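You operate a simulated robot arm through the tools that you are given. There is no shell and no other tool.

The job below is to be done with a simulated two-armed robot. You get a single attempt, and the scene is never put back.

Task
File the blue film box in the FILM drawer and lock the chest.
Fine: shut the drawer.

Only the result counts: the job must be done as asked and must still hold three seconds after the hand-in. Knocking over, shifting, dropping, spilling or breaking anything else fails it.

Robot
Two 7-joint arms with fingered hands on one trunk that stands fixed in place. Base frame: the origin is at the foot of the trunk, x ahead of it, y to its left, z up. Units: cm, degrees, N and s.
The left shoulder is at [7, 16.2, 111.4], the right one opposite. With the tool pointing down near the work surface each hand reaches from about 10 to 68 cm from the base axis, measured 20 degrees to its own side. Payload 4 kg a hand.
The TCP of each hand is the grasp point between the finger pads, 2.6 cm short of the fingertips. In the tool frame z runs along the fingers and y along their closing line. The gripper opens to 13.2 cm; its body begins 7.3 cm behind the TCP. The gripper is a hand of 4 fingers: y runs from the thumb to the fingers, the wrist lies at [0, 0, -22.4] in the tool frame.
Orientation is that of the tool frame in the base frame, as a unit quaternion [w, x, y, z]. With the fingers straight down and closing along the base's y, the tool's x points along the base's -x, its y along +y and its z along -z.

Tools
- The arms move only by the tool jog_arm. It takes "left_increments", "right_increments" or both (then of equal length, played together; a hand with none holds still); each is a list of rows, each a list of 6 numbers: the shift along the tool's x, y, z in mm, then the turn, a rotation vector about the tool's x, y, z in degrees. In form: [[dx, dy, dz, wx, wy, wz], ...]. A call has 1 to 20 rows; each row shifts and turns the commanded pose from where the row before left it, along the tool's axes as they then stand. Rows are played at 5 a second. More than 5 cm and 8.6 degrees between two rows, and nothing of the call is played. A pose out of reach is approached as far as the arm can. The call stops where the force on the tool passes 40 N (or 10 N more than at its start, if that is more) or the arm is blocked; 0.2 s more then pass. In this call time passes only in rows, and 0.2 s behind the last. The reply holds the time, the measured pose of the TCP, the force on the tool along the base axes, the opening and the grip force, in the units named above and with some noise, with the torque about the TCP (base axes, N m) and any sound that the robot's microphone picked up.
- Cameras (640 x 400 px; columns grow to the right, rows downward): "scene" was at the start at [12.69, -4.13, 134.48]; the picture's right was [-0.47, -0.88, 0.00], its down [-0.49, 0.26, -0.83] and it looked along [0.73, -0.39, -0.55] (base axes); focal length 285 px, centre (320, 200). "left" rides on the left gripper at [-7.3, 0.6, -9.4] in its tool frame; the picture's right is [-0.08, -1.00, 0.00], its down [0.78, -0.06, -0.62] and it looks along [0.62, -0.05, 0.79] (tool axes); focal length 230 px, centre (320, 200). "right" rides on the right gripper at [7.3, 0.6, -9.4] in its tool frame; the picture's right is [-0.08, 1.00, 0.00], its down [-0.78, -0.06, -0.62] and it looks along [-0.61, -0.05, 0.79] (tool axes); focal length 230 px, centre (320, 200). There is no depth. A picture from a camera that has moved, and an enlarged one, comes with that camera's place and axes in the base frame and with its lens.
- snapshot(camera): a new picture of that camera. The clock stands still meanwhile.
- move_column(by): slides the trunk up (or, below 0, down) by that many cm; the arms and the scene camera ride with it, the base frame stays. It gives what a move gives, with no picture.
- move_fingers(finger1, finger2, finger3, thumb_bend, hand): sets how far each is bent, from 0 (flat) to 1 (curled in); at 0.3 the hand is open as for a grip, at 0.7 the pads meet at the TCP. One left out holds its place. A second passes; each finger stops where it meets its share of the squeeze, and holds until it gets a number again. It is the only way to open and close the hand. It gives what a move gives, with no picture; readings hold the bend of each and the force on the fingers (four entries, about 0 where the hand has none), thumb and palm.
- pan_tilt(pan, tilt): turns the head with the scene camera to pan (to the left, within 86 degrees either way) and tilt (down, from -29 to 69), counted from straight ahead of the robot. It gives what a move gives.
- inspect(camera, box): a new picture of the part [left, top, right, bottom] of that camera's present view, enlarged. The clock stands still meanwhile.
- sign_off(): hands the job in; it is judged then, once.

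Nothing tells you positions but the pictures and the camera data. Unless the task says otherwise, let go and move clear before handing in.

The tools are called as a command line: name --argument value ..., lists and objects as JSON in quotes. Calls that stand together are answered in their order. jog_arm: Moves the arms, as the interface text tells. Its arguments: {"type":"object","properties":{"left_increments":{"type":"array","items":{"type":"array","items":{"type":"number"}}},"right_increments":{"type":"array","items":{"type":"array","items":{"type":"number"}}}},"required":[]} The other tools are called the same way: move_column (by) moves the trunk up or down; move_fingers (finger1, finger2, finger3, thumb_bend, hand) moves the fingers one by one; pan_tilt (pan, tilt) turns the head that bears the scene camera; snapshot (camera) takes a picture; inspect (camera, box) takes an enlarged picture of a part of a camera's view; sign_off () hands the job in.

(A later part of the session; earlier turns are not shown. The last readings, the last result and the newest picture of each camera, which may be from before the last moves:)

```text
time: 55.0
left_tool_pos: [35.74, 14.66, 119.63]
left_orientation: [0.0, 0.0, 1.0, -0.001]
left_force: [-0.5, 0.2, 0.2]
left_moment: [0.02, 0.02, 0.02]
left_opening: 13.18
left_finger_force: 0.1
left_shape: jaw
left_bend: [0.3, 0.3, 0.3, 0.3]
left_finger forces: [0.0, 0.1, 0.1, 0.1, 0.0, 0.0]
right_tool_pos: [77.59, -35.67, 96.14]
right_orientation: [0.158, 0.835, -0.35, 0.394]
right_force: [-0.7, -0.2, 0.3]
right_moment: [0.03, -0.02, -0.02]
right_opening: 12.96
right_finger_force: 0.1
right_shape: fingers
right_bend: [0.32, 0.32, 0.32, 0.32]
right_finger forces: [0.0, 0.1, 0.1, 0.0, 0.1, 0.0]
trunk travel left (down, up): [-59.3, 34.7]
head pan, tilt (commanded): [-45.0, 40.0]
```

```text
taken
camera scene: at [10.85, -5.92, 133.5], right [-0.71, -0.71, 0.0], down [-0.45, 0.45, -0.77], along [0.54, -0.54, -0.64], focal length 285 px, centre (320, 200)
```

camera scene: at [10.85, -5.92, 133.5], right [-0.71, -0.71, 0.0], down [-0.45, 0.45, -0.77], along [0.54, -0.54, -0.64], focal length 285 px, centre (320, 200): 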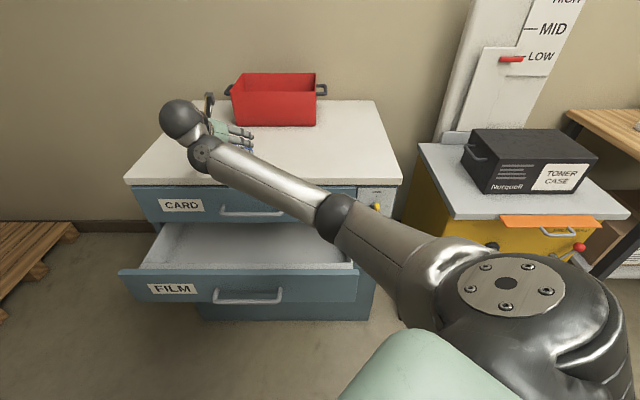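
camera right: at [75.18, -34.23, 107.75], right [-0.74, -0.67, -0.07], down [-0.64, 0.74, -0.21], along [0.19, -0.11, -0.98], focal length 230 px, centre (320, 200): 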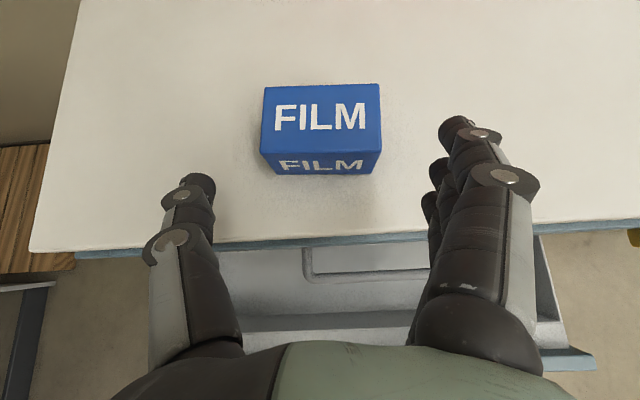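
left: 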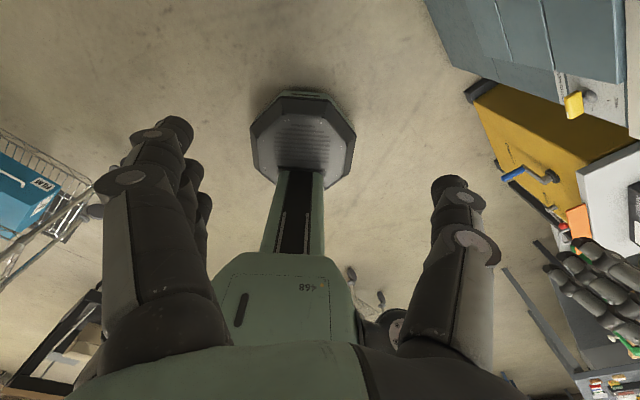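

The box is centred between the fingers. I'll advance along the tool axis to straddle it, keeping the lowest fingertip just above the table.

jog_arm --right_increments '[[0, 0, 25, 0, 0, 0], [0, 0, 25, 0, 0, 0], [0, 0, 20, 0, 0, 0], [0, 0, 8, 0, 0, 0]]'

snapshot --camera "right"

inspect --camera "scene" --box '[150, 70, 310, 190]'

```text
time: 56.0
left_tool_pos: [35.65, 14.63, 119.52]
left_orientation: [0.0, 0.001, 1.0, 0.0]
left_force: [0.6, 0.5, 0.2]
left_moment: [0.01, 0.0, -0.02]
left_opening: 13.18
left_finger_force: 0.0
left_shape: jaw
left_bend: [0.3, 0.3, 0.3, 0.3]
left_finger forces: [0.0, 0.0, 0.0, 0.0, 0.0, 0.0]
right_tool_pos: [82.09, -39.72, 91.29]
right_orientation: [0.159, 0.835, -0.35, 0.393]
right_force: [0.3, -0.7, 0.0]
right_moment: [0.0, -0.02, 0.04]
right_opening: 12.95
right_finger_force: 0.1
right_shape: fingers
right_bend: [0.32, 0.32, 0.32, 0.32]
right_finger forces: [0.0, 0.1, 0.0, 0.1, 0.0, 0.0]
trunk travel left (down, up): [-59.3, 34.7]
head pan, tilt (commanded): [-45.0, 40.0]
```

```text
taken
camera right: at [79.69, -38.48, 102.94], right [-0.74, -0.67, -0.07], down [-0.64, 0.74, -0.21], along [0.19, -0.11, -0.98], focal length 230 px, centre (320, 200)
```

right: 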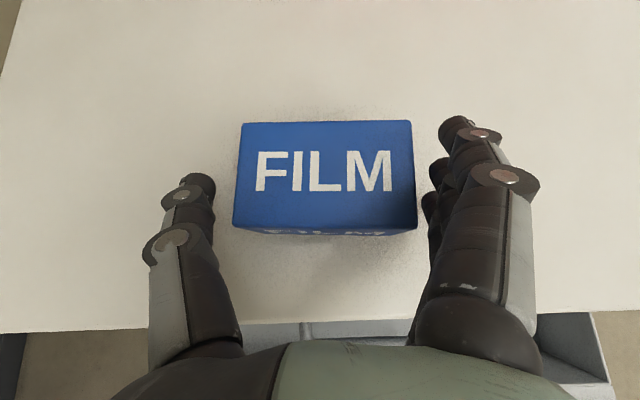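

```text
3.33 times, centred on (230, 130) of scene
camera zoom: at [10.88, -5.93, 133.5], right [-0.71, -0.71, 0.0], down [-0.45, 0.45, -0.77], along [0.54, -0.54, -0.64], focal length 949 px, centre (620, 433)
```

zoom: 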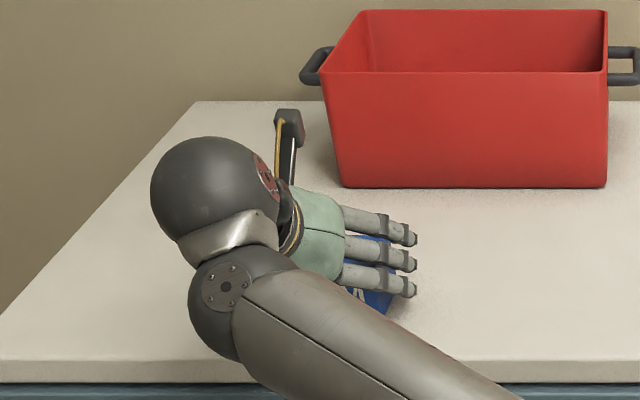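

The box sits squarely between thumb and fingers. I'll move slightly deeper, then close gently.

jog_arm --right_increments '[[0, 0, 8, 0, 0, 0]]'

move_fingers --hand "right" --finger1 0.5 --finger2 0.5 --finger3 0.5 --thumb_bend 0.5

snapshot --camera "right"

```text
time: 56.4
left_tool_pos: [35.77, 14.74, 119.65]
left_orientation: [-0.001, 0.001, 1.0, -0.001]
left_force: [0.1, 0.0, 0.9]
left_moment: [-0.04, 0.03, 0.0]
left_opening: 13.16
left_finger_force: 0.0
left_shape: jaw
left_bend: [0.3, 0.3, 0.3, 0.3]
left_finger forces: [0.0, 0.0, 0.0, 0.1, 0.1, 0.0]
right_tool_pos: [82.5, -40.37, 90.73]
right_orientation: [0.16, 0.834, -0.35, 0.395]
right_force: [0.7, 0.6, 0.1]
right_moment: [-0.05, 0.0, 0.0]
right_opening: 12.95
right_finger_force: 0.1
right_shape: fingers
right_bend: [0.32, 0.32, 0.32, 0.32]
right_finger forces: [0.0, 0.0, 0.1, 0.0, 0.0, 0.0]
trunk travel left (down, up): [-59.3, 34.7]
head pan, tilt (commanded): [-45.0, 40.0]
```

```text
time: 57.4
left_tool_pos: [35.64, 14.61, 119.75]
left_orientation: [0.0, 0.0, 1.0, -0.001]
left_force: [0.3, 0.0, -0.9]
left_moment: [0.02, 0.0, 0.03]
left_opening: 13.18
left_finger_force: 0.1
left_shape: jaw
left_bend: [0.3, 0.3, 0.3, 0.3]
left_finger forces: [0.0, 0.0, 0.0, 0.0, 0.0, 0.0]
right_tool_pos: [82.4, -40.39, 90.7]
right_orientation: [0.159, 0.834, -0.35, 0.395]
right_force: [-0.8, -0.1, 0.5]
right_moment: [-0.18, 0.06, -0.05]
right_opening: 9.8
right_finger_force: 18.8
right_shape: fingers
right_bend: [0.41, 0.42, 0.42, 0.47]
right_finger forces: [6.3, 6.8, 6.4, 0.1, 18.4, 0.0]
trunk travel left (down, up): [-59.3, 34.7]
head pan, tilt (commanded): [-45.0, 40.0]
```

```text
taken
camera right: at [80.11, -38.99, 102.39], right [-0.74, -0.67, -0.07], down [-0.64, 0.74, -0.21], along [0.19, -0.11, -0.98], focal length 230 px, centre (320, 200)
```

right: 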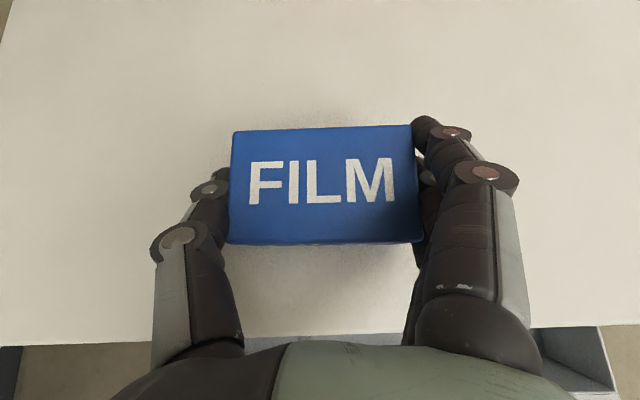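

All three fingers and the thumb press on the box, at about 19 N. Lifting straight up a little to test the hold.

jog_arm --right_increments '[[7.7, 0, -6.4, 0, 0, 0], [11.5, 0, -9.6, 0, 0, 0], [11.5, 0, -9.6, 0, 0, 0]]'

snapshot --camera "right"

inspect --camera "scene" --box '[150, 70, 310, 190]'

```text
time: 58.2
left_tool_pos: [35.74, 14.61, 119.67]
left_orientation: [-0.001, -0.001, 1.0, 0.0]
left_force: [-0.2, 0.5, -0.2]
left_moment: [-0.01, 0.02, 0.04]
left_opening: 13.23
left_finger_force: 0.0
left_shape: jaw
left_bend: [0.3, 0.3, 0.3, 0.3]
left_finger forces: [0.1, 0.0, 0.1, 0.0, 0.0, 0.0]
right_tool_pos: [82.46, -40.33, 94.79]
right_orientation: [0.16, 0.835, -0.35, 0.394]
right_force: [-0.1, 0.2, -0.9]
right_moment: [-0.01, 0.02, 0.05]
right_opening: 9.83
right_finger_force: 19.4
right_shape: fingers
right_bend: [0.41, 0.42, 0.42, 0.47]
right_finger forces: [6.4, 6.6, 5.9, 0.1, 18.9, 0.1]
trunk travel left (down, up): [-59.3, 34.7]
head pan, tilt (commanded): [-45.0, 40.0]
```

```text
taken
camera right: at [80.17, -38.96, 106.35], right [-0.74, -0.67, -0.07], down [-0.64, 0.74, -0.21], along [0.19, -0.11, -0.98], focal length 230 px, centre (320, 200)
```

right: 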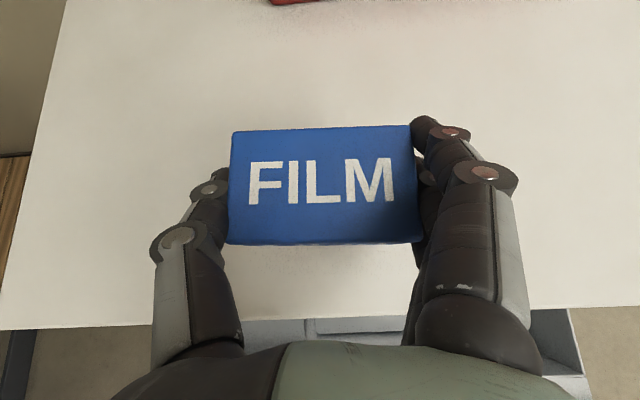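

```text
3.33 times, centred on (230, 130) of scene
camera zoom: at [10.92, -5.93, 133.49], right [-0.71, -0.71, 0.0], down [-0.45, 0.45, -0.77], along [0.54, -0.54, -0.64], focal length 949 px, centre (620, 433)
```

zoom: 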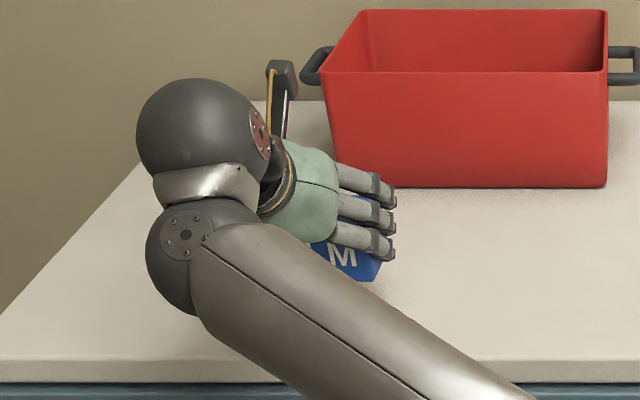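

The box is held firmly. I'll lift it further, bring it out past the table edge and across to the right, above the open drawer and clear of the CARD handle.

jog_arm --right_increments '[[23.1, 0, -19.1, 0, 0, 0], [23.1, 0, -19.1, 0, 0, 0], [-16.6, 27.3, -20, 0, 0, 0], [-16.6, 27.3, -20, 0, 0, 0], [-16.6, 27.3, -20, 0, 0, 0], [-16.6, 27.3, -20, 0, 0, 0], [-16.6, 27.3, -20, 0, 0, 0], [-16.6, 27.3, -20, 0, 0, 0], [-16.6, 27.3, -20, 0, 0, 0], [-16.6, 27.3, -20, 0, 0, 0], [0, 0, 0, 0, 0, 0]]'

snapshot --camera "right"

snapshot --camera "scene"

```text
time: 60.6
left_tool_pos: [35.8, 14.7, 119.6]
left_orientation: [0.0, 0.0, 1.0, -0.001]
left_force: [-0.4, 0.4, 0.9]
left_moment: [-0.04, 0.01, 0.02]
left_opening: 13.21
left_finger_force: 0.0
left_shape: jaw
left_bend: [0.3, 0.3, 0.3, 0.3]
left_finger forces: [0.0, 0.0, 0.0, 0.0, 0.0, 0.1]
right_tool_pos: [59.1, -40.85, 100.44]
right_orientation: [0.159, 0.834, -0.35, 0.395]
right_force: [0.2, -0.4, -2.1]
right_moment: [0.04, 0.03, -0.01]
right_opening: 9.74
right_finger_force: 18.0
right_shape: fingers
right_bend: [0.42, 0.42, 0.43, 0.47]
right_finger forces: [6.1, 6.4, 5.7, 0.0, 18.1, 0.0]
right hand out of reach, approached as far as the arm can: row 9, 10
trunk travel left (down, up): [-59.3, 34.7]
head pan, tilt (commanded): [-45.0, 40.0]
```

```text
taken
camera right: at [56.77, -39.46, 112.1], right [-0.74, -0.67, -0.07], down [-0.64, 0.74, -0.21], along [0.19, -0.11, -0.97], focal length 230 px, centre (320, 200)
```

right: 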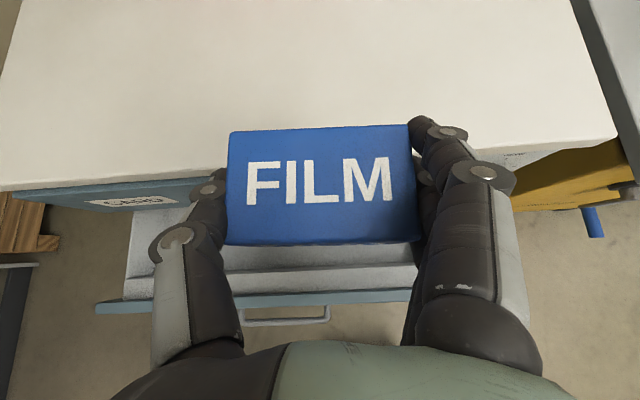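

```text
taken
camera scene: at [10.91, -5.9, 133.5], right [-0.71, -0.71, 0.0], down [-0.45, 0.45, -0.77], along [0.54, -0.54, -0.64], focal length 285 px, centre (320, 200)
```

scene: 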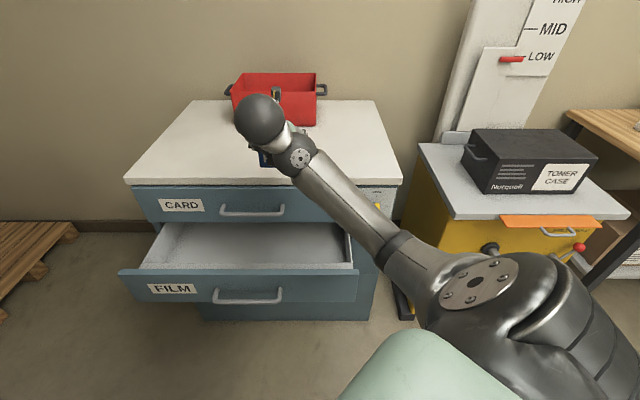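

The box is above the drawer opening. I'll tilt the hand to point more steeply down so it fits between the drawer lip and the CARD front.

jog_arm --right_increments '[[0, 0, 0, 0, -7, 0], [0, 0, 0, 0, -7, 0], [0, 0, 0, 0, -7, 0], [0, 0, 0, 0, -7, 0], [0, 0, 0, 0, -7, 0], [0, 0, 0, 0, 0, 0]]'

snapshot --camera "right"

snapshot --camera "scene"

```text
time: 62.0
left_tool_pos: [35.8, 14.72, 119.6]
left_orientation: [-0.001, -0.001, 1.0, -0.001]
left_force: [-1.1, -0.2, -0.1]
left_moment: [-0.01, 0.01, 0.0]
left_opening: 13.19
left_finger_force: 0.1
left_shape: jaw
left_bend: [0.3, 0.3, 0.3, 0.3]
left_finger forces: [0.1, 0.1, 0.0, 0.1, 0.0, 0.0]
right_tool_pos: [59.07, -40.84, 100.48]
right_orientation: [0.158, 0.835, -0.351, 0.394]
right_force: [0.0, 0.1, -2.7]
right_moment: [0.0, 0.01, -0.03]
right_opening: 9.74
right_finger_force: 18.1
right_shape: fingers
right_bend: [0.42, 0.42, 0.43, 0.47]
right_finger forces: [6.3, 6.4, 5.6, 0.0, 18.1, 0.1]
right hand out of reach, approached as far as the arm can: row 1, 2, 3, 4, 5
trunk travel left (down, up): [-59.3, 34.7]
head pan, tilt (commanded): [-45.0, 40.0]
```

```text
taken
camera right: at [56.78, -39.5, 112.09], right [-0.74, -0.67, -0.07], down [-0.64, 0.74, -0.21], along [0.19, -0.11, -0.98], focal length 230 px, centre (320, 200)
```

right: 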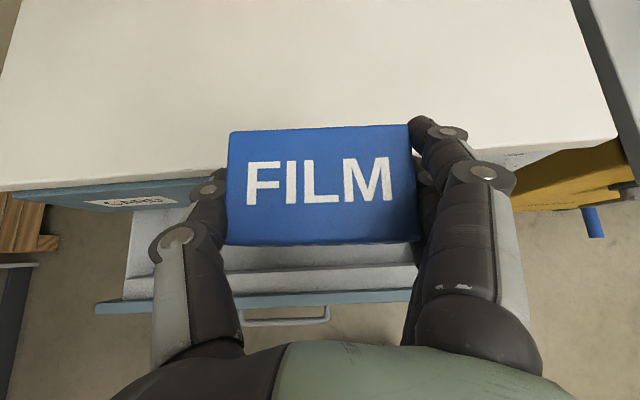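

```text
taken
camera scene: at [10.91, -5.95, 133.5], right [-0.71, -0.71, 0.0], down [-0.45, 0.45, -0.77], along [0.54, -0.54, -0.64], focal length 285 px, centre (320, 200)
```

scene: 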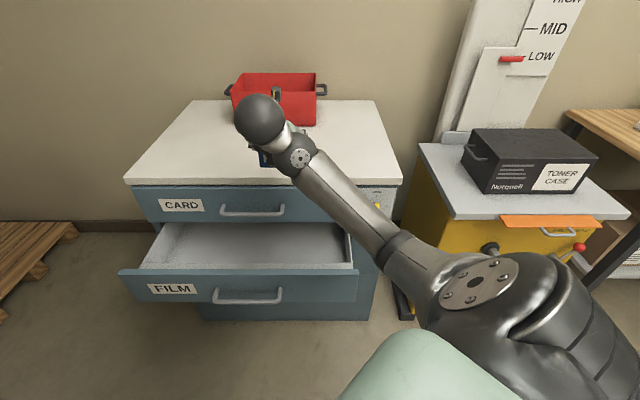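

The wrist limit blocks tilting at this height, and it should ease as the hand comes down and the forearm levels. I'll lower it part-way first.

jog_arm --right_increments '[[-25.7, 9.8, 16.1, 0, 0, 0], [-25.7, 9.8, 16.1, 0, 0, 0], [-25.7, 9.8, 16.1, 0, 0, 0], [-25.7, 9.8, 16.1, 0, 0, 0], [-25.7, 9.8, 16.1, 0, 0, 0]]'

snapshot --camera "right"

snapshot --camera "scene"

```text
time: 63.2
left_tool_pos: [35.77, 14.61, 119.67]
left_orientation: [0.0, -0.001, 1.0, -0.001]
left_force: [0.7, 0.8, 0.2]
left_moment: [0.0, -0.01, 0.03]
left_opening: 13.19
left_finger_force: 0.0
left_shape: jaw
left_bend: [0.3, 0.3, 0.3, 0.3]
left_finger forces: [0.0, 0.0, 0.0, 0.0, 0.0, 0.0]
right_tool_pos: [53.92, -43.0, 85.51]
right_orientation: [0.158, 0.835, -0.35, 0.395]
right_force: [0.6, 0.0, -3.0]
right_moment: [0.03, 0.05, 0.01]
right_opening: 9.71
right_finger_force: 17.6
right_shape: fingers
right_bend: [0.42, 0.42, 0.43, 0.47]
right_finger forces: [6.1, 6.1, 5.5, 0.0, 17.7, 0.0]
trunk travel left (down, up): [-59.3, 34.7]
head pan, tilt (commanded): [-45.0, 40.0]
```

```text
taken
camera right: at [51.67, -41.65, 97.13], right [-0.74, -0.67, -0.07], down [-0.64, 0.74, -0.21], along [0.19, -0.11, -0.97], focal length 230 px, centre (320, 200)
```

right: 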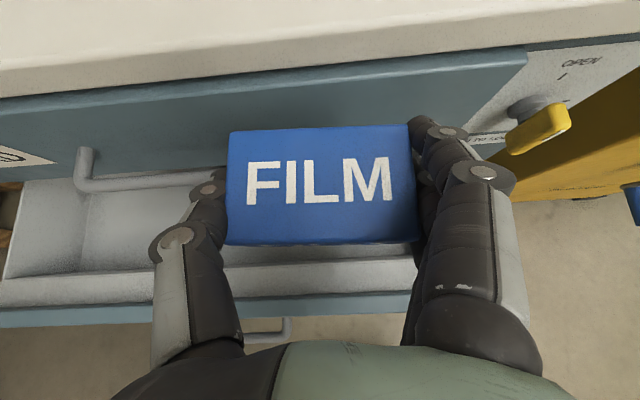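

```text
taken
camera scene: at [10.86, -6.01, 133.5], right [-0.71, -0.71, 0.0], down [-0.45, 0.46, -0.77], along [0.54, -0.54, -0.64], focal length 285 px, centre (320, 200)
```

scene: 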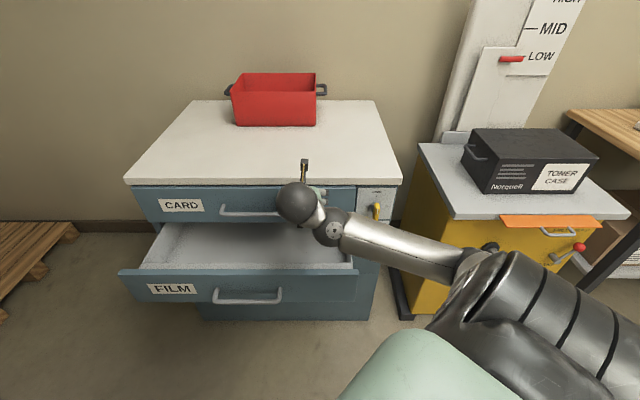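

Lowering worked. The box is over the drawer's right half, and the lever beyond still shows OPEN. Now I'll tilt the hand more steeply down.

jog_arm --right_increments '[[0, 0, 0, 0, -7, 0], [0, 0, 0, 0, -7, 0], [0, 0, 0, 0, -7, 0], [0, 0, 0, 0, -7, 0], [0, 0, 0, 0, -7, 0], [0, 0, 0, 0, 0, 0]]'

snapshot --camera "right"

snapshot --camera "scene"

```text
time: 64.6
left_tool_pos: [35.89, 14.61, 119.7]
left_orientation: [0.0, 0.0, 1.0, -0.001]
left_force: [0.6, 0.4, 0.9]
left_moment: [-0.02, 0.01, 0.02]
left_opening: 13.18
left_finger_force: 0.0
left_shape: jaw
left_bend: [0.3, 0.3, 0.3, 0.3]
left_finger forces: [0.1, 0.0, 0.1, 0.0, 0.0, 0.0]
right_tool_pos: [50.7, -42.51, 76.92]
right_orientation: [0.046, 0.914, -0.382, 0.125]
right_force: [0.2, 0.0, -1.9]
right_moment: [-0.01, -0.05, -0.01]
right_opening: 9.72
right_finger_force: 17.9
right_shape: fingers
right_bend: [0.42, 0.42, 0.43, 0.47]
right_finger forces: [6.2, 6.1, 5.6, 0.1, 17.9, 0.1]
right hand out of reach, approached as far as the arm can: row 4, 5
trunk travel left (down, up): [-59.3, 34.7]
head pan, tilt (commanded): [-45.0, 40.0]
```

```text
taken
camera right: at [53.43, -46.11, 87.91], right [-0.76, -0.65, -0.03], down [-0.61, 0.69, 0.39], along [-0.23, 0.31, -0.92], focal length 230 px, centre (320, 200)
```

right: 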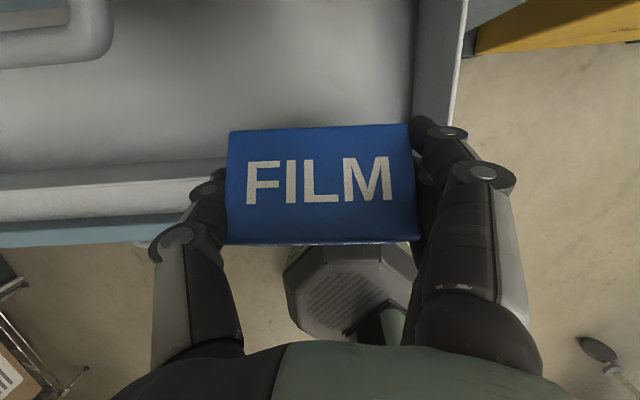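

```text
taken
camera scene: at [10.9, -5.96, 133.5], right [-0.71, -0.71, 0.0], down [-0.45, 0.45, -0.77], along [0.54, -0.54, -0.64], focal length 285 px, centre (320, 200)
```

scene: 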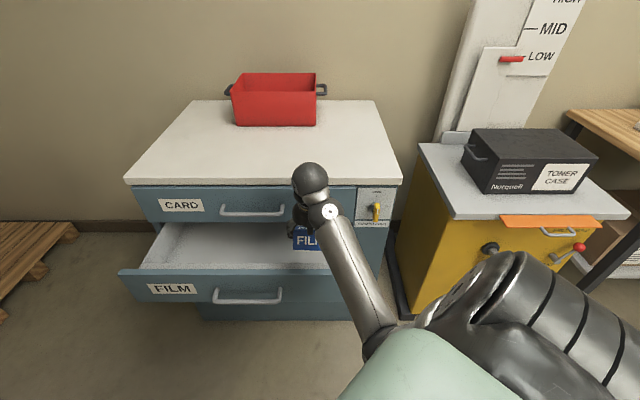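

The hand now points about 15° from vertical, with the box just above the drawer opening. I'll shift back from the lip and left from the side wall before lowering.

jog_arm --right_increments '[[17, -12.5, 4.7, 0, 0, 0], [17, -12.5, 4.7, 0, 0, 0], [0, 0, 0, 0, 0, 0]]'

snapshot --camera "right"

inspect --camera "scene" --box '[220, 150, 420, 310]'

```text
time: 65.4
left_tool_pos: [35.69, 14.5, 119.75]
left_orientation: [0.0, 0.0, 1.0, -0.001]
left_force: [-1.0, 0.1, 0.1]
left_moment: [-0.01, 0.01, 0.0]
left_opening: 13.19
left_finger_force: 0.0
left_shape: jaw
left_bend: [0.3, 0.3, 0.3, 0.3]
left_finger forces: [0.0, 0.1, 0.0, 0.0, 0.0, 0.1]
right_tool_pos: [55.05, -43.07, 77.07]
right_orientation: [0.046, 0.915, -0.381, 0.125]
right_force: [-0.4, 0.2, -2.5]
right_moment: [0.02, 0.01, 0.01]
right_opening: 9.72
right_finger_force: 17.5
right_shape: fingers
right_bend: [0.42, 0.42, 0.43, 0.47]
right_finger forces: [6.0, 6.0, 5.5, 0.1, 17.6, 0.0]
trunk travel left (down, up): [-59.3, 34.7]
head pan, tilt (commanded): [-45.0, 40.0]
```

```text
taken
camera right: at [57.76, -46.81, 88.06], right [-0.76, -0.65, -0.03], down [-0.61, 0.69, 0.39], along [-0.23, 0.31, -0.92], focal length 230 px, centre (320, 200)
```

right: 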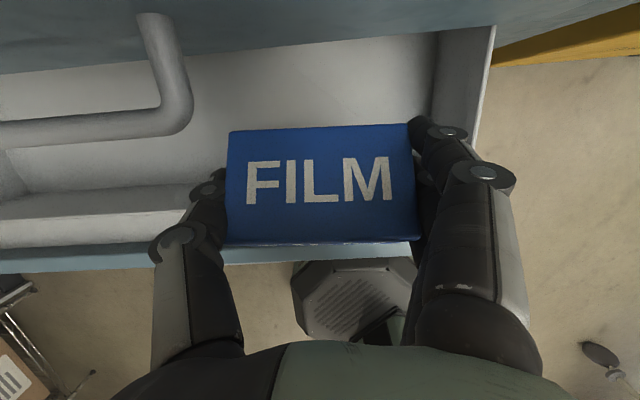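

```text
2.50 times, centred on (320, 230) of scene
camera zoom: at [10.86, -5.96, 133.5], right [-0.71, -0.71, 0.0], down [-0.45, 0.45, -0.77], along [0.54, -0.54, -0.64], focal length 712 px, centre (320, 125)
```

zoom: 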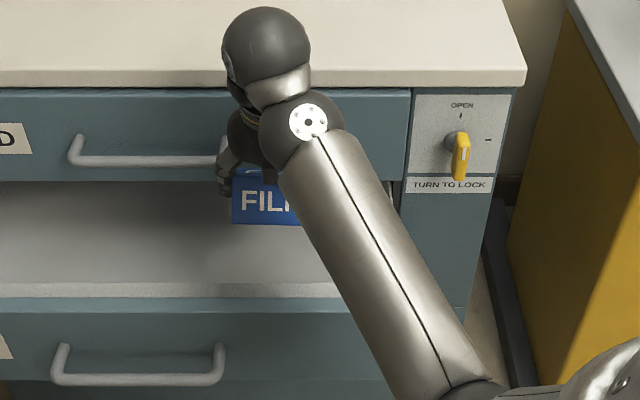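

There is a white inner front wall at about n=-64.5, with the floor around z≈56. I'll nudge the box inward slightly and lower it into the drawer in steps, watching forces.

jog_arm --right_increments '[[7.7, 0, 2.1, 0, 0, 0], [-5.3, 0, 19.3, 0, 0, 0], [-5.3, 0, 19.3, 0, 0, 0], [-5.3, 0, 19.3, 0, 0, 0], [-5.3, 0, 19.3, 0, 0, 0]]'

snapshot --camera "right"

inspect --camera "scene" --box '[220, 150, 420, 310]'

```text
time: 66.6
left_tool_pos: [35.8, 14.63, 119.57]
left_orientation: [0.0, 0.0, 1.0, -0.001]
left_force: [0.5, -1.0, 0.7]
left_moment: [0.01, 0.01, -0.01]
left_opening: 13.2
left_finger_force: 0.1
left_shape: jaw
left_bend: [0.3, 0.3, 0.3, 0.3]
left_finger forces: [0.0, 0.0, 0.0, 0.0, 0.1, 0.1]
right_tool_pos: [55.74, -43.86, 68.99]
right_orientation: [0.046, 0.915, -0.381, 0.126]
right_force: [-0.1, 0.3, -2.4]
right_moment: [-0.03, 0.02, 0.02]
right_opening: 9.72
right_finger_force: 17.1
right_shape: fingers
right_bend: [0.42, 0.42, 0.43, 0.47]
right_finger forces: [5.9, 5.9, 5.4, 0.0, 17.1, 0.0]
trunk travel left (down, up): [-59.3, 34.7]
head pan, tilt (commanded): [-45.0, 40.0]
```

```text
taken
camera right: at [58.38, -47.52, 80.03], right [-0.76, -0.65, -0.03], down [-0.61, 0.69, 0.39], along [-0.23, 0.31, -0.92], focal length 230 px, centre (320, 200)
```

right: 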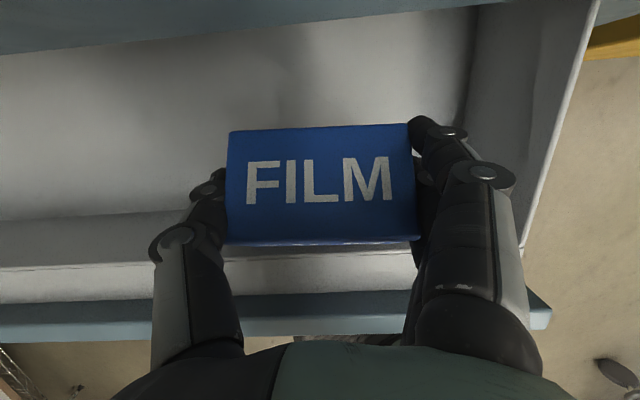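

```text
2.50 times, centred on (320, 230) of scene
camera zoom: at [10.92, -5.97, 133.5], right [-0.71, -0.71, 0.0], down [-0.45, 0.45, -0.77], along [0.54, -0.54, -0.64], focal length 712 px, centre (320, 125)
```

zoom: 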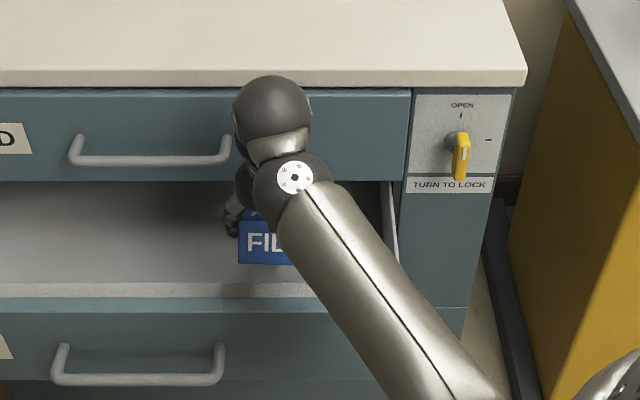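

The box is inside the drawer outline with good clearance. Continuing down in smaller steps.

jog_arm --right_increments '[[-4, 0, 14.5, 0, 0, 0], [-4, 0, 14.5, 0, 0, 0], [-2.7, 0, 9.6, 0, 0, 0], [-2.7, 0, 9.6, 0, 0, 0]]'

snapshot --camera "right"

inspect --camera "scene" --box '[220, 150, 420, 310]'

```text
time: 67.6
left_tool_pos: [35.79, 14.68, 119.52]
left_orientation: [0.0, 0.0, 1.0, -0.001]
left_force: [-0.5, -0.1, -0.8]
left_moment: [-0.03, -0.02, 0.04]
left_opening: 13.18
left_finger_force: 0.2
left_shape: jaw
left_bend: [0.3, 0.3, 0.3, 0.3]
left_finger forces: [0.1, 0.0, 0.1, 0.0, 0.0, 0.1]
right_tool_pos: [55.74, -43.69, 64.06]
right_orientation: [0.044, 0.915, -0.382, 0.125]
right_force: [0.5, -0.6, -2.8]
right_moment: [-0.02, 0.03, -0.01]
right_opening: 9.7
right_finger_force: 17.2
right_shape: fingers
right_bend: [0.42, 0.42, 0.43, 0.47]
right_finger forces: [5.8, 5.9, 5.3, 0.1, 17.0, 0.1]
trunk travel left (down, up): [-59.3, 34.7]
head pan, tilt (commanded): [-45.0, 40.0]
```

```text
taken
camera right: at [58.35, -47.3, 74.98], right [-0.76, -0.65, -0.03], down [-0.61, 0.69, 0.39], along [-0.23, 0.31, -0.92], focal length 230 px, centre (320, 200)
```

right: 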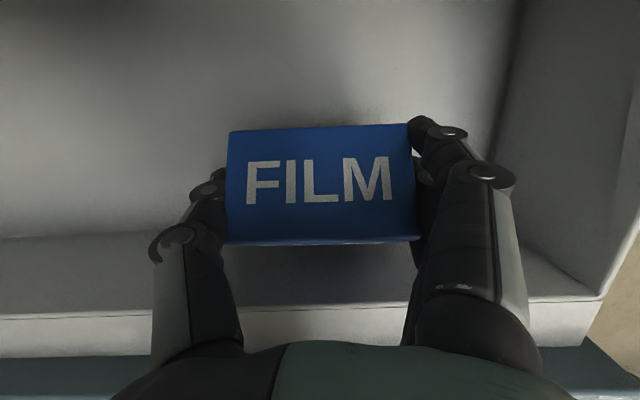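

```text
2.50 times, centred on (320, 230) of scene
camera zoom: at [10.91, -5.96, 133.5], right [-0.71, -0.71, 0.0], down [-0.45, 0.45, -0.77], along [0.54, -0.54, -0.64], focal length 712 px, centre (320, 125)
```

zoom: 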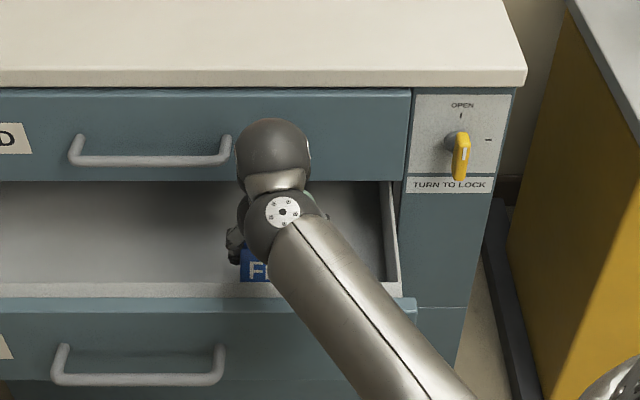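

No contact yet. I'll lower further in small steps until the box touches the drawer floor.

jog_arm --right_increments '[[-2.1, 0, 7.7, 0, 0, 0], [-2.1, 0, 7.7, 0, 0, 0], [-1.3, 0, 4.8, 0, 0, 0]]'

snapshot --camera "right"

```text
time: 68.4
left_tool_pos: [35.69, 14.64, 119.56]
left_orientation: [0.0, 0.001, 1.0, -0.001]
left_force: [-0.7, 0.0, 0.2]
left_moment: [0.02, 0.0, 0.0]
left_opening: 13.17
left_finger_force: 0.0
left_shape: jaw
left_bend: [0.3, 0.3, 0.3, 0.3]
left_finger forces: [0.0, 0.0, 0.0, 0.0, 0.0, 0.0]
right_tool_pos: [55.82, -43.69, 61.89]
right_orientation: [0.045, 0.915, -0.382, 0.125]
right_force: [-0.2, -0.4, -2.8]
right_moment: [-0.02, 0.01, 0.01]
right_opening: 9.73
right_finger_force: 16.7
right_shape: fingers
right_bend: [0.42, 0.42, 0.43, 0.47]
right_finger forces: [5.8, 5.9, 5.3, 0.1, 17.1, 0.1]
trunk travel left (down, up): [-59.3, 34.7]
head pan, tilt (commanded): [-45.0, 40.0]
```

```text
taken
camera right: at [58.46, -47.32, 72.88], right [-0.76, -0.65, -0.03], down [-0.61, 0.69, 0.39], along [-0.23, 0.31, -0.92], focal length 230 px, centre (320, 200)
```

right: 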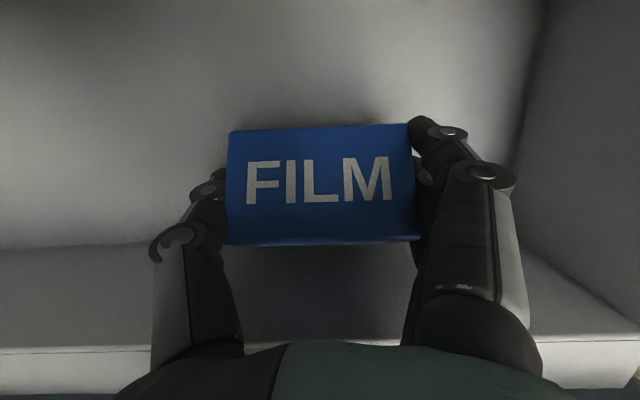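

Still free. A few more small steps down.

jog_arm --right_increments '[[-1.3, 0, 4.8, 0, 0, 0], [-1.3, 0, 4.8, 0, 0, 0], [-0.8, 0, 2.9, 0, 0, 0]]'

inspect --camera "right" --box '[160, 80, 480, 280]'

```text
time: 69.2
left_tool_pos: [35.42, 14.88, 119.78]
left_orientation: [0.002, -0.001, 1.0, -0.002]
left_force: [-0.4, -0.7, -0.4]
left_moment: [-0.02, 0.0, 0.0]
left_opening: 13.19
left_finger_force: 0.1
left_shape: jaw
left_bend: [0.3, 0.3, 0.3, 0.3]
left_finger forces: [0.0, 0.0, 0.0, 0.0, 0.0, 0.0]
right_tool_pos: [55.77, -43.58, 61.22]
right_orientation: [0.046, 0.914, -0.382, 0.131]
right_force: [-0.9, -1.0, 26.1]
right_moment: [-0.59, 0.43, -0.02]
right_opening: 9.7
right_finger_force: 17.7
right_shape: fingers
right_bend: [0.42, 0.43, 0.43, 0.48]
right_finger forces: [6.2, 6.5, 6.0, 0.1, 16.7, 0.1]
trunk travel left (down, up): [-59.3, 34.7]
head pan, tilt (commanded): [-45.0, 40.0]
```

```text
2.00 times, centred on (320, 180) of right
camera zoom: at [58.36, -47.25, 72.16], right [-0.76, -0.65, -0.04], down [-0.61, 0.7, 0.38], along [-0.22, 0.31, -0.92], focal length 460 px, centre (320, 240)
```

zoom: 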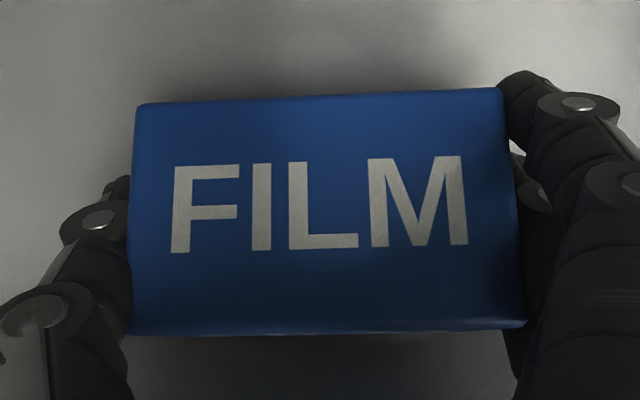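

The box has touched the drawer floor. I'll ease up a few millimetres and open the fingers slightly to release it.

jog_arm --right_increments '[[1.1, 0, -3.9, 0, 0, 0], [0.5, 0, -2, 0, 0, 0]]'

move_fingers --hand "right" --finger1 0.36 --finger2 0.36 --finger3 0.36 --thumb_bend 0.41

snapshot --camera "right"

```text
time: 69.8
left_tool_pos: [35.62, 14.66, 119.55]
left_orientation: [0.0, 0.0, 1.0, 0.0]
left_force: [-0.1, 0.8, 0.5]
left_moment: [0.03, -0.02, -0.02]
left_opening: 13.17
left_finger_force: 0.1
left_shape: jaw
left_bend: [0.3, 0.3, 0.3, 0.3]
left_finger forces: [0.0, 0.0, 0.0, 0.0, 0.1, 0.1]
right_tool_pos: [55.54, -43.48, 61.2]
right_orientation: [0.046, 0.915, -0.382, 0.124]
right_force: [-0.4, -1.4, 4.1]
right_moment: [-0.32, 0.19, 0.04]
right_opening: 9.68
right_finger_force: 17.1
right_shape: fingers
right_bend: [0.42, 0.43, 0.43, 0.48]
right_finger forces: [6.1, 6.3, 5.7, 0.0, 16.8, 0.0]
trunk travel left (down, up): [-59.3, 34.7]
head pan, tilt (commanded): [-45.0, 40.0]
```

```text
time: 70.8
left_tool_pos: [35.75, 14.55, 119.55]
left_orientation: [0.0, 0.0, 1.0, 0.0]
left_force: [0.0, 0.6, 0.5]
left_moment: [0.03, -0.01, 0.02]
left_opening: 13.18
left_finger_force: 0.0
left_shape: jaw
left_bend: [0.3, 0.3, 0.3, 0.3]
left_finger forces: [0.0, 0.0, 0.1, 0.0, 0.0, 0.0]
right_tool_pos: [55.7, -43.63, 61.41]
right_orientation: [0.046, 0.915, -0.381, 0.127]
right_force: [0.4, -0.5, 0.4]
right_moment: [0.01, 0.01, -0.01]
right_opening: 10.85
right_finger_force: 0.0
right_shape: fingers
right_bend: [0.36, 0.36, 0.36, 0.41]
right_finger forces: [0.0, 0.0, 0.0, 0.1, 0.0, 0.0]
trunk travel left (down, up): [-59.3, 34.7]
head pan, tilt (commanded): [-45.0, 40.0]
```

```text
taken
camera right: at [58.41, -47.2, 72.33], right [-0.76, -0.65, -0.03], down [-0.61, 0.69, 0.39], along [-0.23, 0.31, -0.92], focal length 230 px, centre (320, 200)
```

right: 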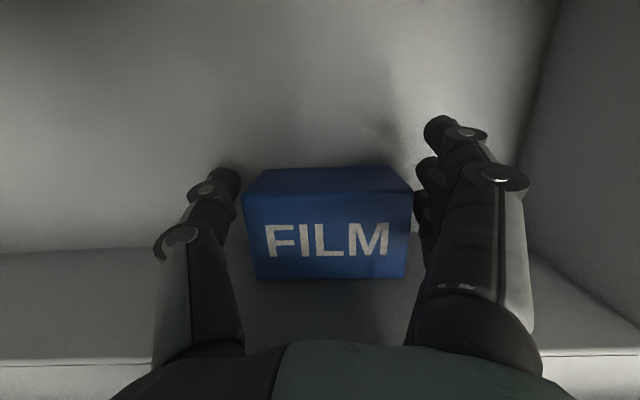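

The box has settled flat in the drawer and is free of the fingers. I'll open slightly more and withdraw straight up.

move_fingers --hand "right" --finger1 0.34 --finger2 0.34 --finger3 0.34 --thumb_bend 0.36

jog_arm --right_increments '[[4, 0, -14.5, 0, 0, 0], [4, 0, -14.5, 0, 0, 0], [8, 0, -28.9, 0, 0, 0], [8, 0, -28.9, 0, 0, 0], [8, 0, -28.9, 0, 0, 0], [8, 0, -28.9, 0, 0, 0]]'

snapshot --camera "right"

snapshot --camera "scene"

```text
time: 71.8
left_tool_pos: [35.82, 14.61, 119.61]
left_orientation: [0.0, 0.0, 1.0, 0.0]
left_force: [0.0, -0.5, 1.3]
left_moment: [0.01, 0.0, -0.02]
left_opening: 13.19
left_finger_force: 0.0
left_shape: jaw
left_bend: [0.3, 0.3, 0.3, 0.3]
left_finger forces: [0.0, 0.0, 0.0, 0.0, 0.1, 0.1]
right_tool_pos: [55.8, -43.48, 61.33]
right_orientation: [0.046, 0.914, -0.382, 0.126]
right_force: [0.0, 0.1, 0.6]
right_moment: [0.05, -0.05, -0.01]
right_opening: 11.98
right_finger_force: 0.0
right_shape: fingers
right_bend: [0.34, 0.34, 0.34, 0.36]
right_finger forces: [0.0, 0.1, 0.1, 0.1, 0.0, 0.0]
trunk travel left (down, up): [-59.3, 34.7]
head pan, tilt (commanded): [-45.0, 40.0]
```

```text
time: 73.2
left_tool_pos: [35.66, 14.65, 119.67]
left_orientation: [0.0, 0.001, 1.0, -0.002]
left_force: [0.8, -0.3, -0.1]
left_moment: [-0.02, 0.02, 0.0]
left_opening: 13.17
left_finger_force: 0.0
left_shape: jaw
left_bend: [0.3, 0.3, 0.3, 0.3]
left_finger forces: [0.0, 0.0, 0.0, 0.0, 0.0, 0.0]
right_tool_pos: [55.73, -43.64, 76.31]
right_orientation: [0.046, 0.915, -0.382, 0.125]
right_force: [0.2, -0.1, 0.4]
right_moment: [-0.02, -0.01, -0.01]
right_opening: 11.95
right_finger_force: 0.1
right_shape: fingers
right_bend: [0.34, 0.34, 0.34, 0.36]
right_finger forces: [0.0, 0.0, 0.0, 0.0, 0.0, 0.0]
trunk travel left (down, up): [-59.3, 34.7]
head pan, tilt (commanded): [-45.0, 40.0]
```

```text
taken
camera right: at [58.43, -47.31, 87.27], right [-0.76, -0.65, -0.03], down [-0.61, 0.69, 0.39], along [-0.23, 0.31, -0.92], focal length 230 px, centre (320, 200)
```

right: 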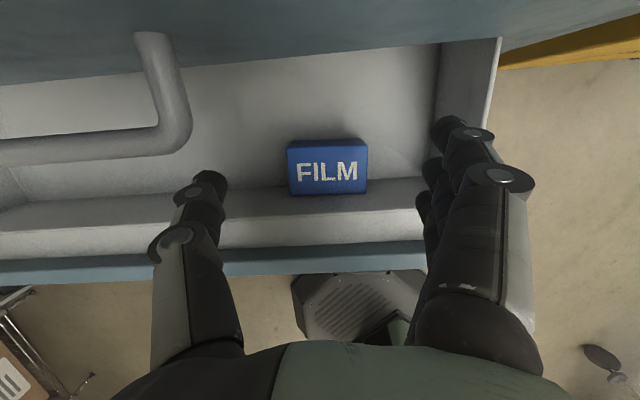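

```text
taken
camera scene: at [10.86, -5.93, 133.5], right [-0.71, -0.71, 0.0], down [-0.45, 0.45, -0.77], along [0.54, -0.54, -0.64], focal length 285 px, centre (320, 200)
```

scene: 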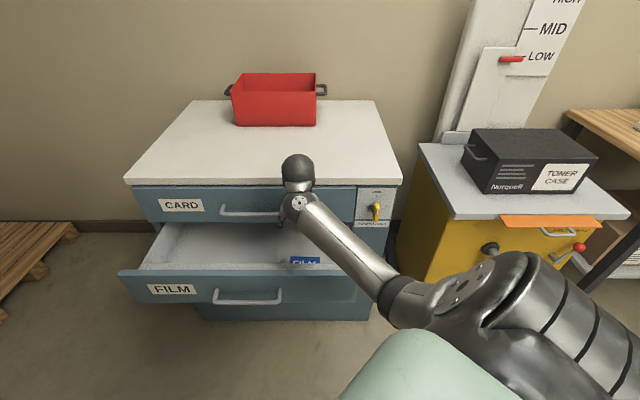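

The film box lies in the drawer near its front wall. Next I'll close the drawer, so I'm raising the trunk for room and bringing the hand out in front of it.

move_column --by 14

jog_arm --right_increments '[[-38.6, 6, -10.6, 0, 0, 0], [-38.6, 6, -10.6, 0, 0, 0], [-38.6, 6, -10.6, 0, 0, 0], [-38.6, 6, -10.6, 0, 0, 0], [-38.6, 6, -10.6, 0, 0, 0], [0, 0, 0, 0, 0, 0]]'

snapshot --camera "right"

snapshot --camera "scene"

```text
time: 74.8
left_tool_pos: [35.73, 14.73, 133.71]
left_orientation: [0.0, 0.001, 1.0, -0.001]
left_force: [-0.3, -0.2, 0.0]
left_moment: [0.03, -0.01, 0.0]
left_opening: 13.2
left_finger_force: 0.2
left_shape: jaw
left_bend: [0.3, 0.3, 0.3, 0.3]
left_finger forces: [0.0, 0.0, 0.0, 0.0, 0.1, 0.1]
right_tool_pos: [55.75, -43.68, 90.23]
right_orientation: [0.046, 0.914, -0.382, 0.126]
right_force: [0.2, -0.1, 0.5]
right_moment: [0.0, -0.03, 0.0]
right_opening: 11.98
right_finger_force: 0.0
right_shape: fingers
right_bend: [0.34, 0.34, 0.34, 0.36]
right_finger forces: [0.0, 0.0, 0.0, 0.0, 0.0, 0.0]
trunk travel left (down, up): [-73.3, 20.7]
head pan, tilt (commanded): [-45.0, 40.0]
```

```text
time: 76.2
left_tool_pos: [35.97, 14.62, 133.59]
left_orientation: [-0.002, 0.001, 1.0, -0.001]
left_force: [0.2, 0.3, -0.2]
left_moment: [0.01, 0.0, -0.01]
left_opening: 13.18
left_finger_force: 0.1
left_shape: jaw
left_bend: [0.3, 0.3, 0.3, 0.3]
left_finger forces: [0.0, 0.1, 0.0, 0.1, 0.1, 0.1]
right_tool_pos: [40.03, -32.5, 88.07]
right_orientation: [0.047, 0.914, -0.382, 0.125]
right_force: [0.6, -0.3, 0.0]
right_moment: [0.01, 0.01, 0.02]
right_opening: 11.95
right_finger_force: 0.1
right_shape: fingers
right_bend: [0.34, 0.34, 0.34, 0.36]
right_finger forces: [0.0, 0.1, 0.0, 0.0, 0.0, 0.1]
right hand out of reach, approached as far as the arm can: row 3, 4
trunk travel left (down, up): [-73.3, 20.7]
head pan, tilt (commanded): [-45.0, 40.0]
```

```text
taken
camera right: at [42.66, -36.17, 99.14], right [-0.76, -0.65, -0.03], down [-0.61, 0.69, 0.39], along [-0.23, 0.31, -0.92], focal length 230 px, centre (320, 200)
```

right: 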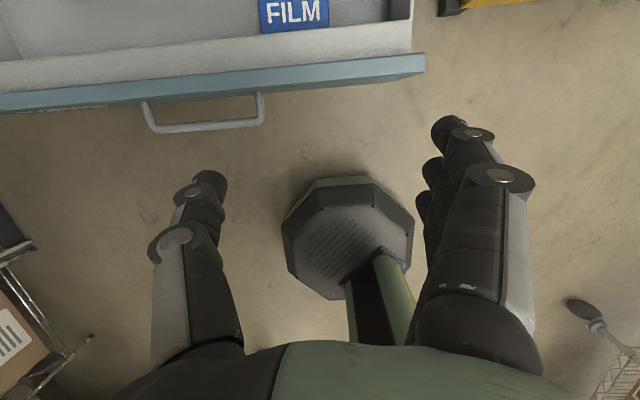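

```text
taken
camera scene: at [11.06, -5.97, 147.48], right [-0.71, -0.71, 0.0], down [-0.46, 0.45, -0.77], along [0.54, -0.54, -0.64], focal length 285 px, centre (320, 200)
```

scene: 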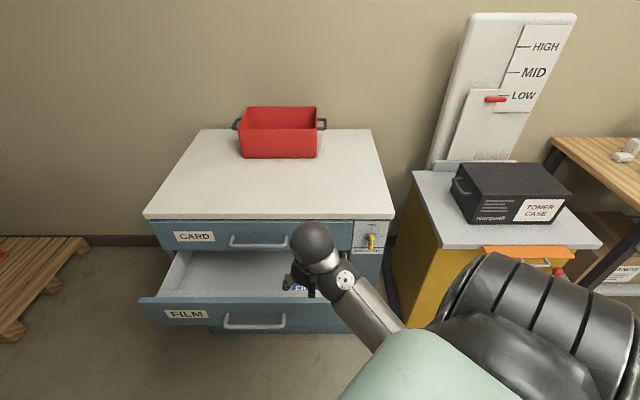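

The hand is in front of the drawer. I'll close it into a fist, lower it to about drawer-front height and tilt it to push with the fingertips.

move_fingers --hand "right" --finger1 0.72 --finger2 0.72 --finger3 0.72 --thumb_bend 0.7

jog_arm --right_increments '[[-9.6, 0, 34.7, 0, 0, 0], [-9.6, 0, 34.7, 0, 0, 0], [-9.6, 0, 34.7, 0, 0, 0], [-9.6, 0, 34.7, 0, 0, 0], [-9.6, 0, 34.7, 0, 0, 0], [0, 0, 0, 0, 7, 0], [0, 0, 0, 0, 7, 0], [0, 0, 0, 0, 7, 0], [0, 0, 0, 0, 7, 0], [0, 0, 0, 0, 7, 0], [0, 0, 0, 0, 0, 0]]'

snapshot --camera "right"

snapshot --camera "scene"

```text
time: 77.2
left_tool_pos: [35.68, 14.52, 133.64]
left_orientation: [0.0, 0.0, 1.0, -0.002]
left_force: [0.4, 0.8, 0.1]
left_moment: [0.0, 0.01, 0.02]
left_opening: 13.2
left_finger_force: 0.1
left_shape: jaw
left_bend: [0.3, 0.3, 0.3, 0.3]
left_finger forces: [0.0, 0.0, 0.0, 0.1, 0.1, 0.0]
right_tool_pos: [39.84, -32.52, 88.28]
right_orientation: [0.045, 0.914, -0.382, 0.127]
right_force: [-0.1, 0.0, -0.2]
right_moment: [0.02, 0.01, 0.0]
right_opening: 1.26
right_finger_force: 0.1
right_shape: fingers
right_bend: [0.72, 0.72, 0.72, 0.7]
right_finger forces: [0.1, 0.0, 0.0, 0.1, 0.0, 0.0]
trunk travel left (down, up): [-73.3, 20.7]
head pan, tilt (commanded): [-45.0, 40.0]
```

```text
time: 79.6
left_tool_pos: [35.87, 14.7, 133.64]
left_orientation: [0.0, 0.0, 1.0, -0.001]
left_force: [-0.2, -0.6, 0.2]
left_moment: [0.0, 0.01, -0.01]
left_opening: 13.19
left_finger_force: 0.1
left_shape: jaw
left_bend: [0.3, 0.3, 0.3, 0.3]
left_finger forces: [0.1, 0.1, 0.0, 0.0, 0.0, 0.0]
right_tool_pos: [39.9, -32.1, 70.3]
right_orientation: [0.158, 0.835, -0.35, 0.395]
right_force: [-0.2, 1.0, -1.2]
right_moment: [0.0, -0.03, 0.01]
right_opening: 1.24
right_finger_force: 0.0
right_shape: fingers
right_bend: [0.72, 0.72, 0.72, 0.7]
right_finger forces: [0.0, 0.0, 0.1, 0.0, 0.1, 0.0]
trunk travel left (down, up): [-73.3, 20.7]
head pan, tilt (commanded): [-45.0, 40.0]
```

```text
taken
camera right: at [37.6, -30.77, 81.92], right [-0.74, -0.67, -0.07], down [-0.64, 0.74, -0.21], along [0.19, -0.11, -0.97], focal length 230 px, centre (320, 200)
```

right: 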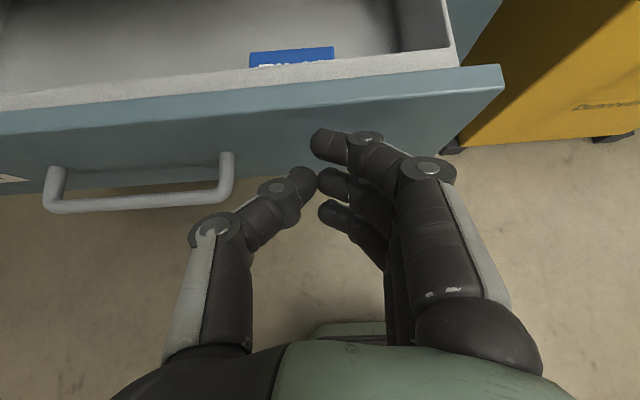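

```text
taken
camera scene: at [10.97, -6.0, 147.49], right [-0.71, -0.71, 0.0], down [-0.46, 0.45, -0.77], along [0.54, -0.54, -0.64], focal length 285 px, centre (320, 200)
```

scene: 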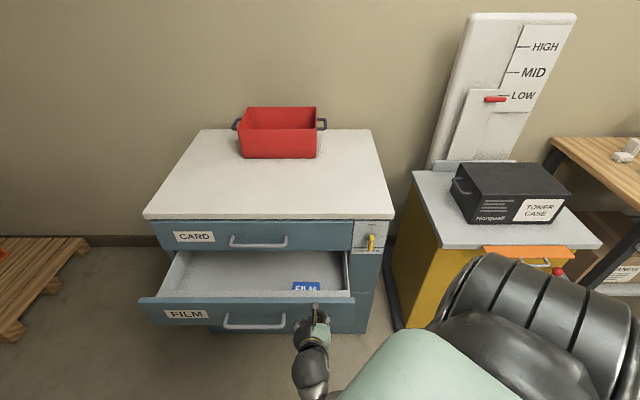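

The fist is in front of the drawer with the box visible inside. I'll lower to mid-front height and push the drawer in slowly.

jog_arm --right_increments '[[-30.8, 0, 25.5, 0, 0, 0], [-30.8, 0, 25.5, 0, 0, 0], [9.6, 0, 11.6, 0, 0, 0], [9.6, 0, 11.6, 0, 0, 0], [9.6, 0, 11.6, 0, 0, 0], [9.6, 0, 11.6, 0, 0, 0], [9.6, 0, 11.6, 0, 0, 0], [9.6, 0, 11.6, 0, 0, 0], [9.6, 0, 11.6, 0, 0, 0], [9.6, 0, 11.6, 0, 0, 0], [9.6, 0, 11.6, 0, 0, 0], [9.6, 0, 11.6, 0, 0, 0]]'

snapshot --camera "right"

snapshot --camera "scene"

```text
time: 82.2
left_tool_pos: [35.81, 14.7, 133.65]
left_orientation: [0.0, 0.0, 1.0, 0.0]
left_force: [0.5, -0.8, -0.5]
left_moment: [0.01, 0.01, 0.01]
left_opening: 13.17
left_finger_force: 0.1
left_shape: jaw
left_bend: [0.3, 0.3, 0.3, 0.3]
left_finger forces: [0.1, 0.0, 0.0, 0.0, 0.0, 0.0]
right_tool_pos: [50.64, -42.68, 62.24]
right_orientation: [0.159, 0.834, -0.349, 0.396]
right_force: [-0.1, -0.3, -0.6]
right_moment: [0.04, -0.01, -0.01]
right_opening: 1.24
right_finger_force: 0.0
right_shape: fingers
right_bend: [0.72, 0.72, 0.72, 0.7]
right_finger forces: [0.0, 0.1, 0.0, 0.0, 0.0, 0.0]
trunk travel left (down, up): [-73.3, 20.7]
head pan, tilt (commanded): [-45.0, 40.0]
```

```text
taken
camera right: at [48.29, -41.31, 73.92], right [-0.74, -0.67, -0.07], down [-0.64, 0.74, -0.21], along [0.19, -0.11, -0.97], focal length 230 px, centre (320, 200)
```

right: 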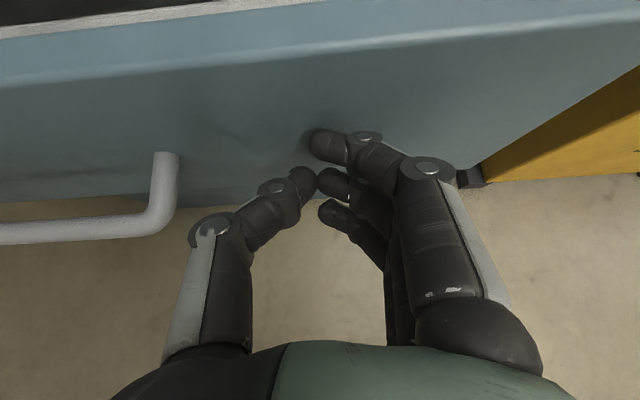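

```text
taken
camera scene: at [10.92, -5.94, 147.5], right [-0.71, -0.71, 0.0], down [-0.45, 0.45, -0.77], along [0.54, -0.54, -0.64], focal length 285 px, centre (320, 200)
```

scene: 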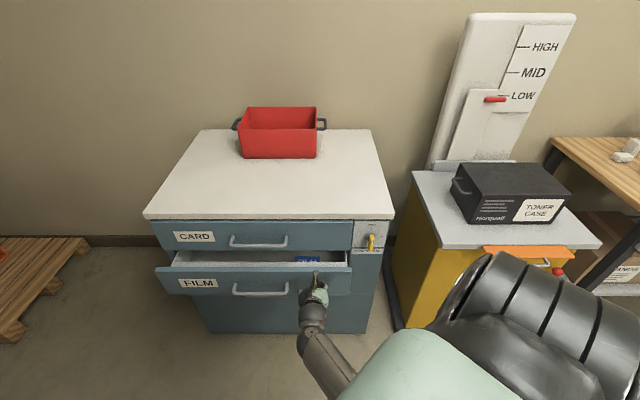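

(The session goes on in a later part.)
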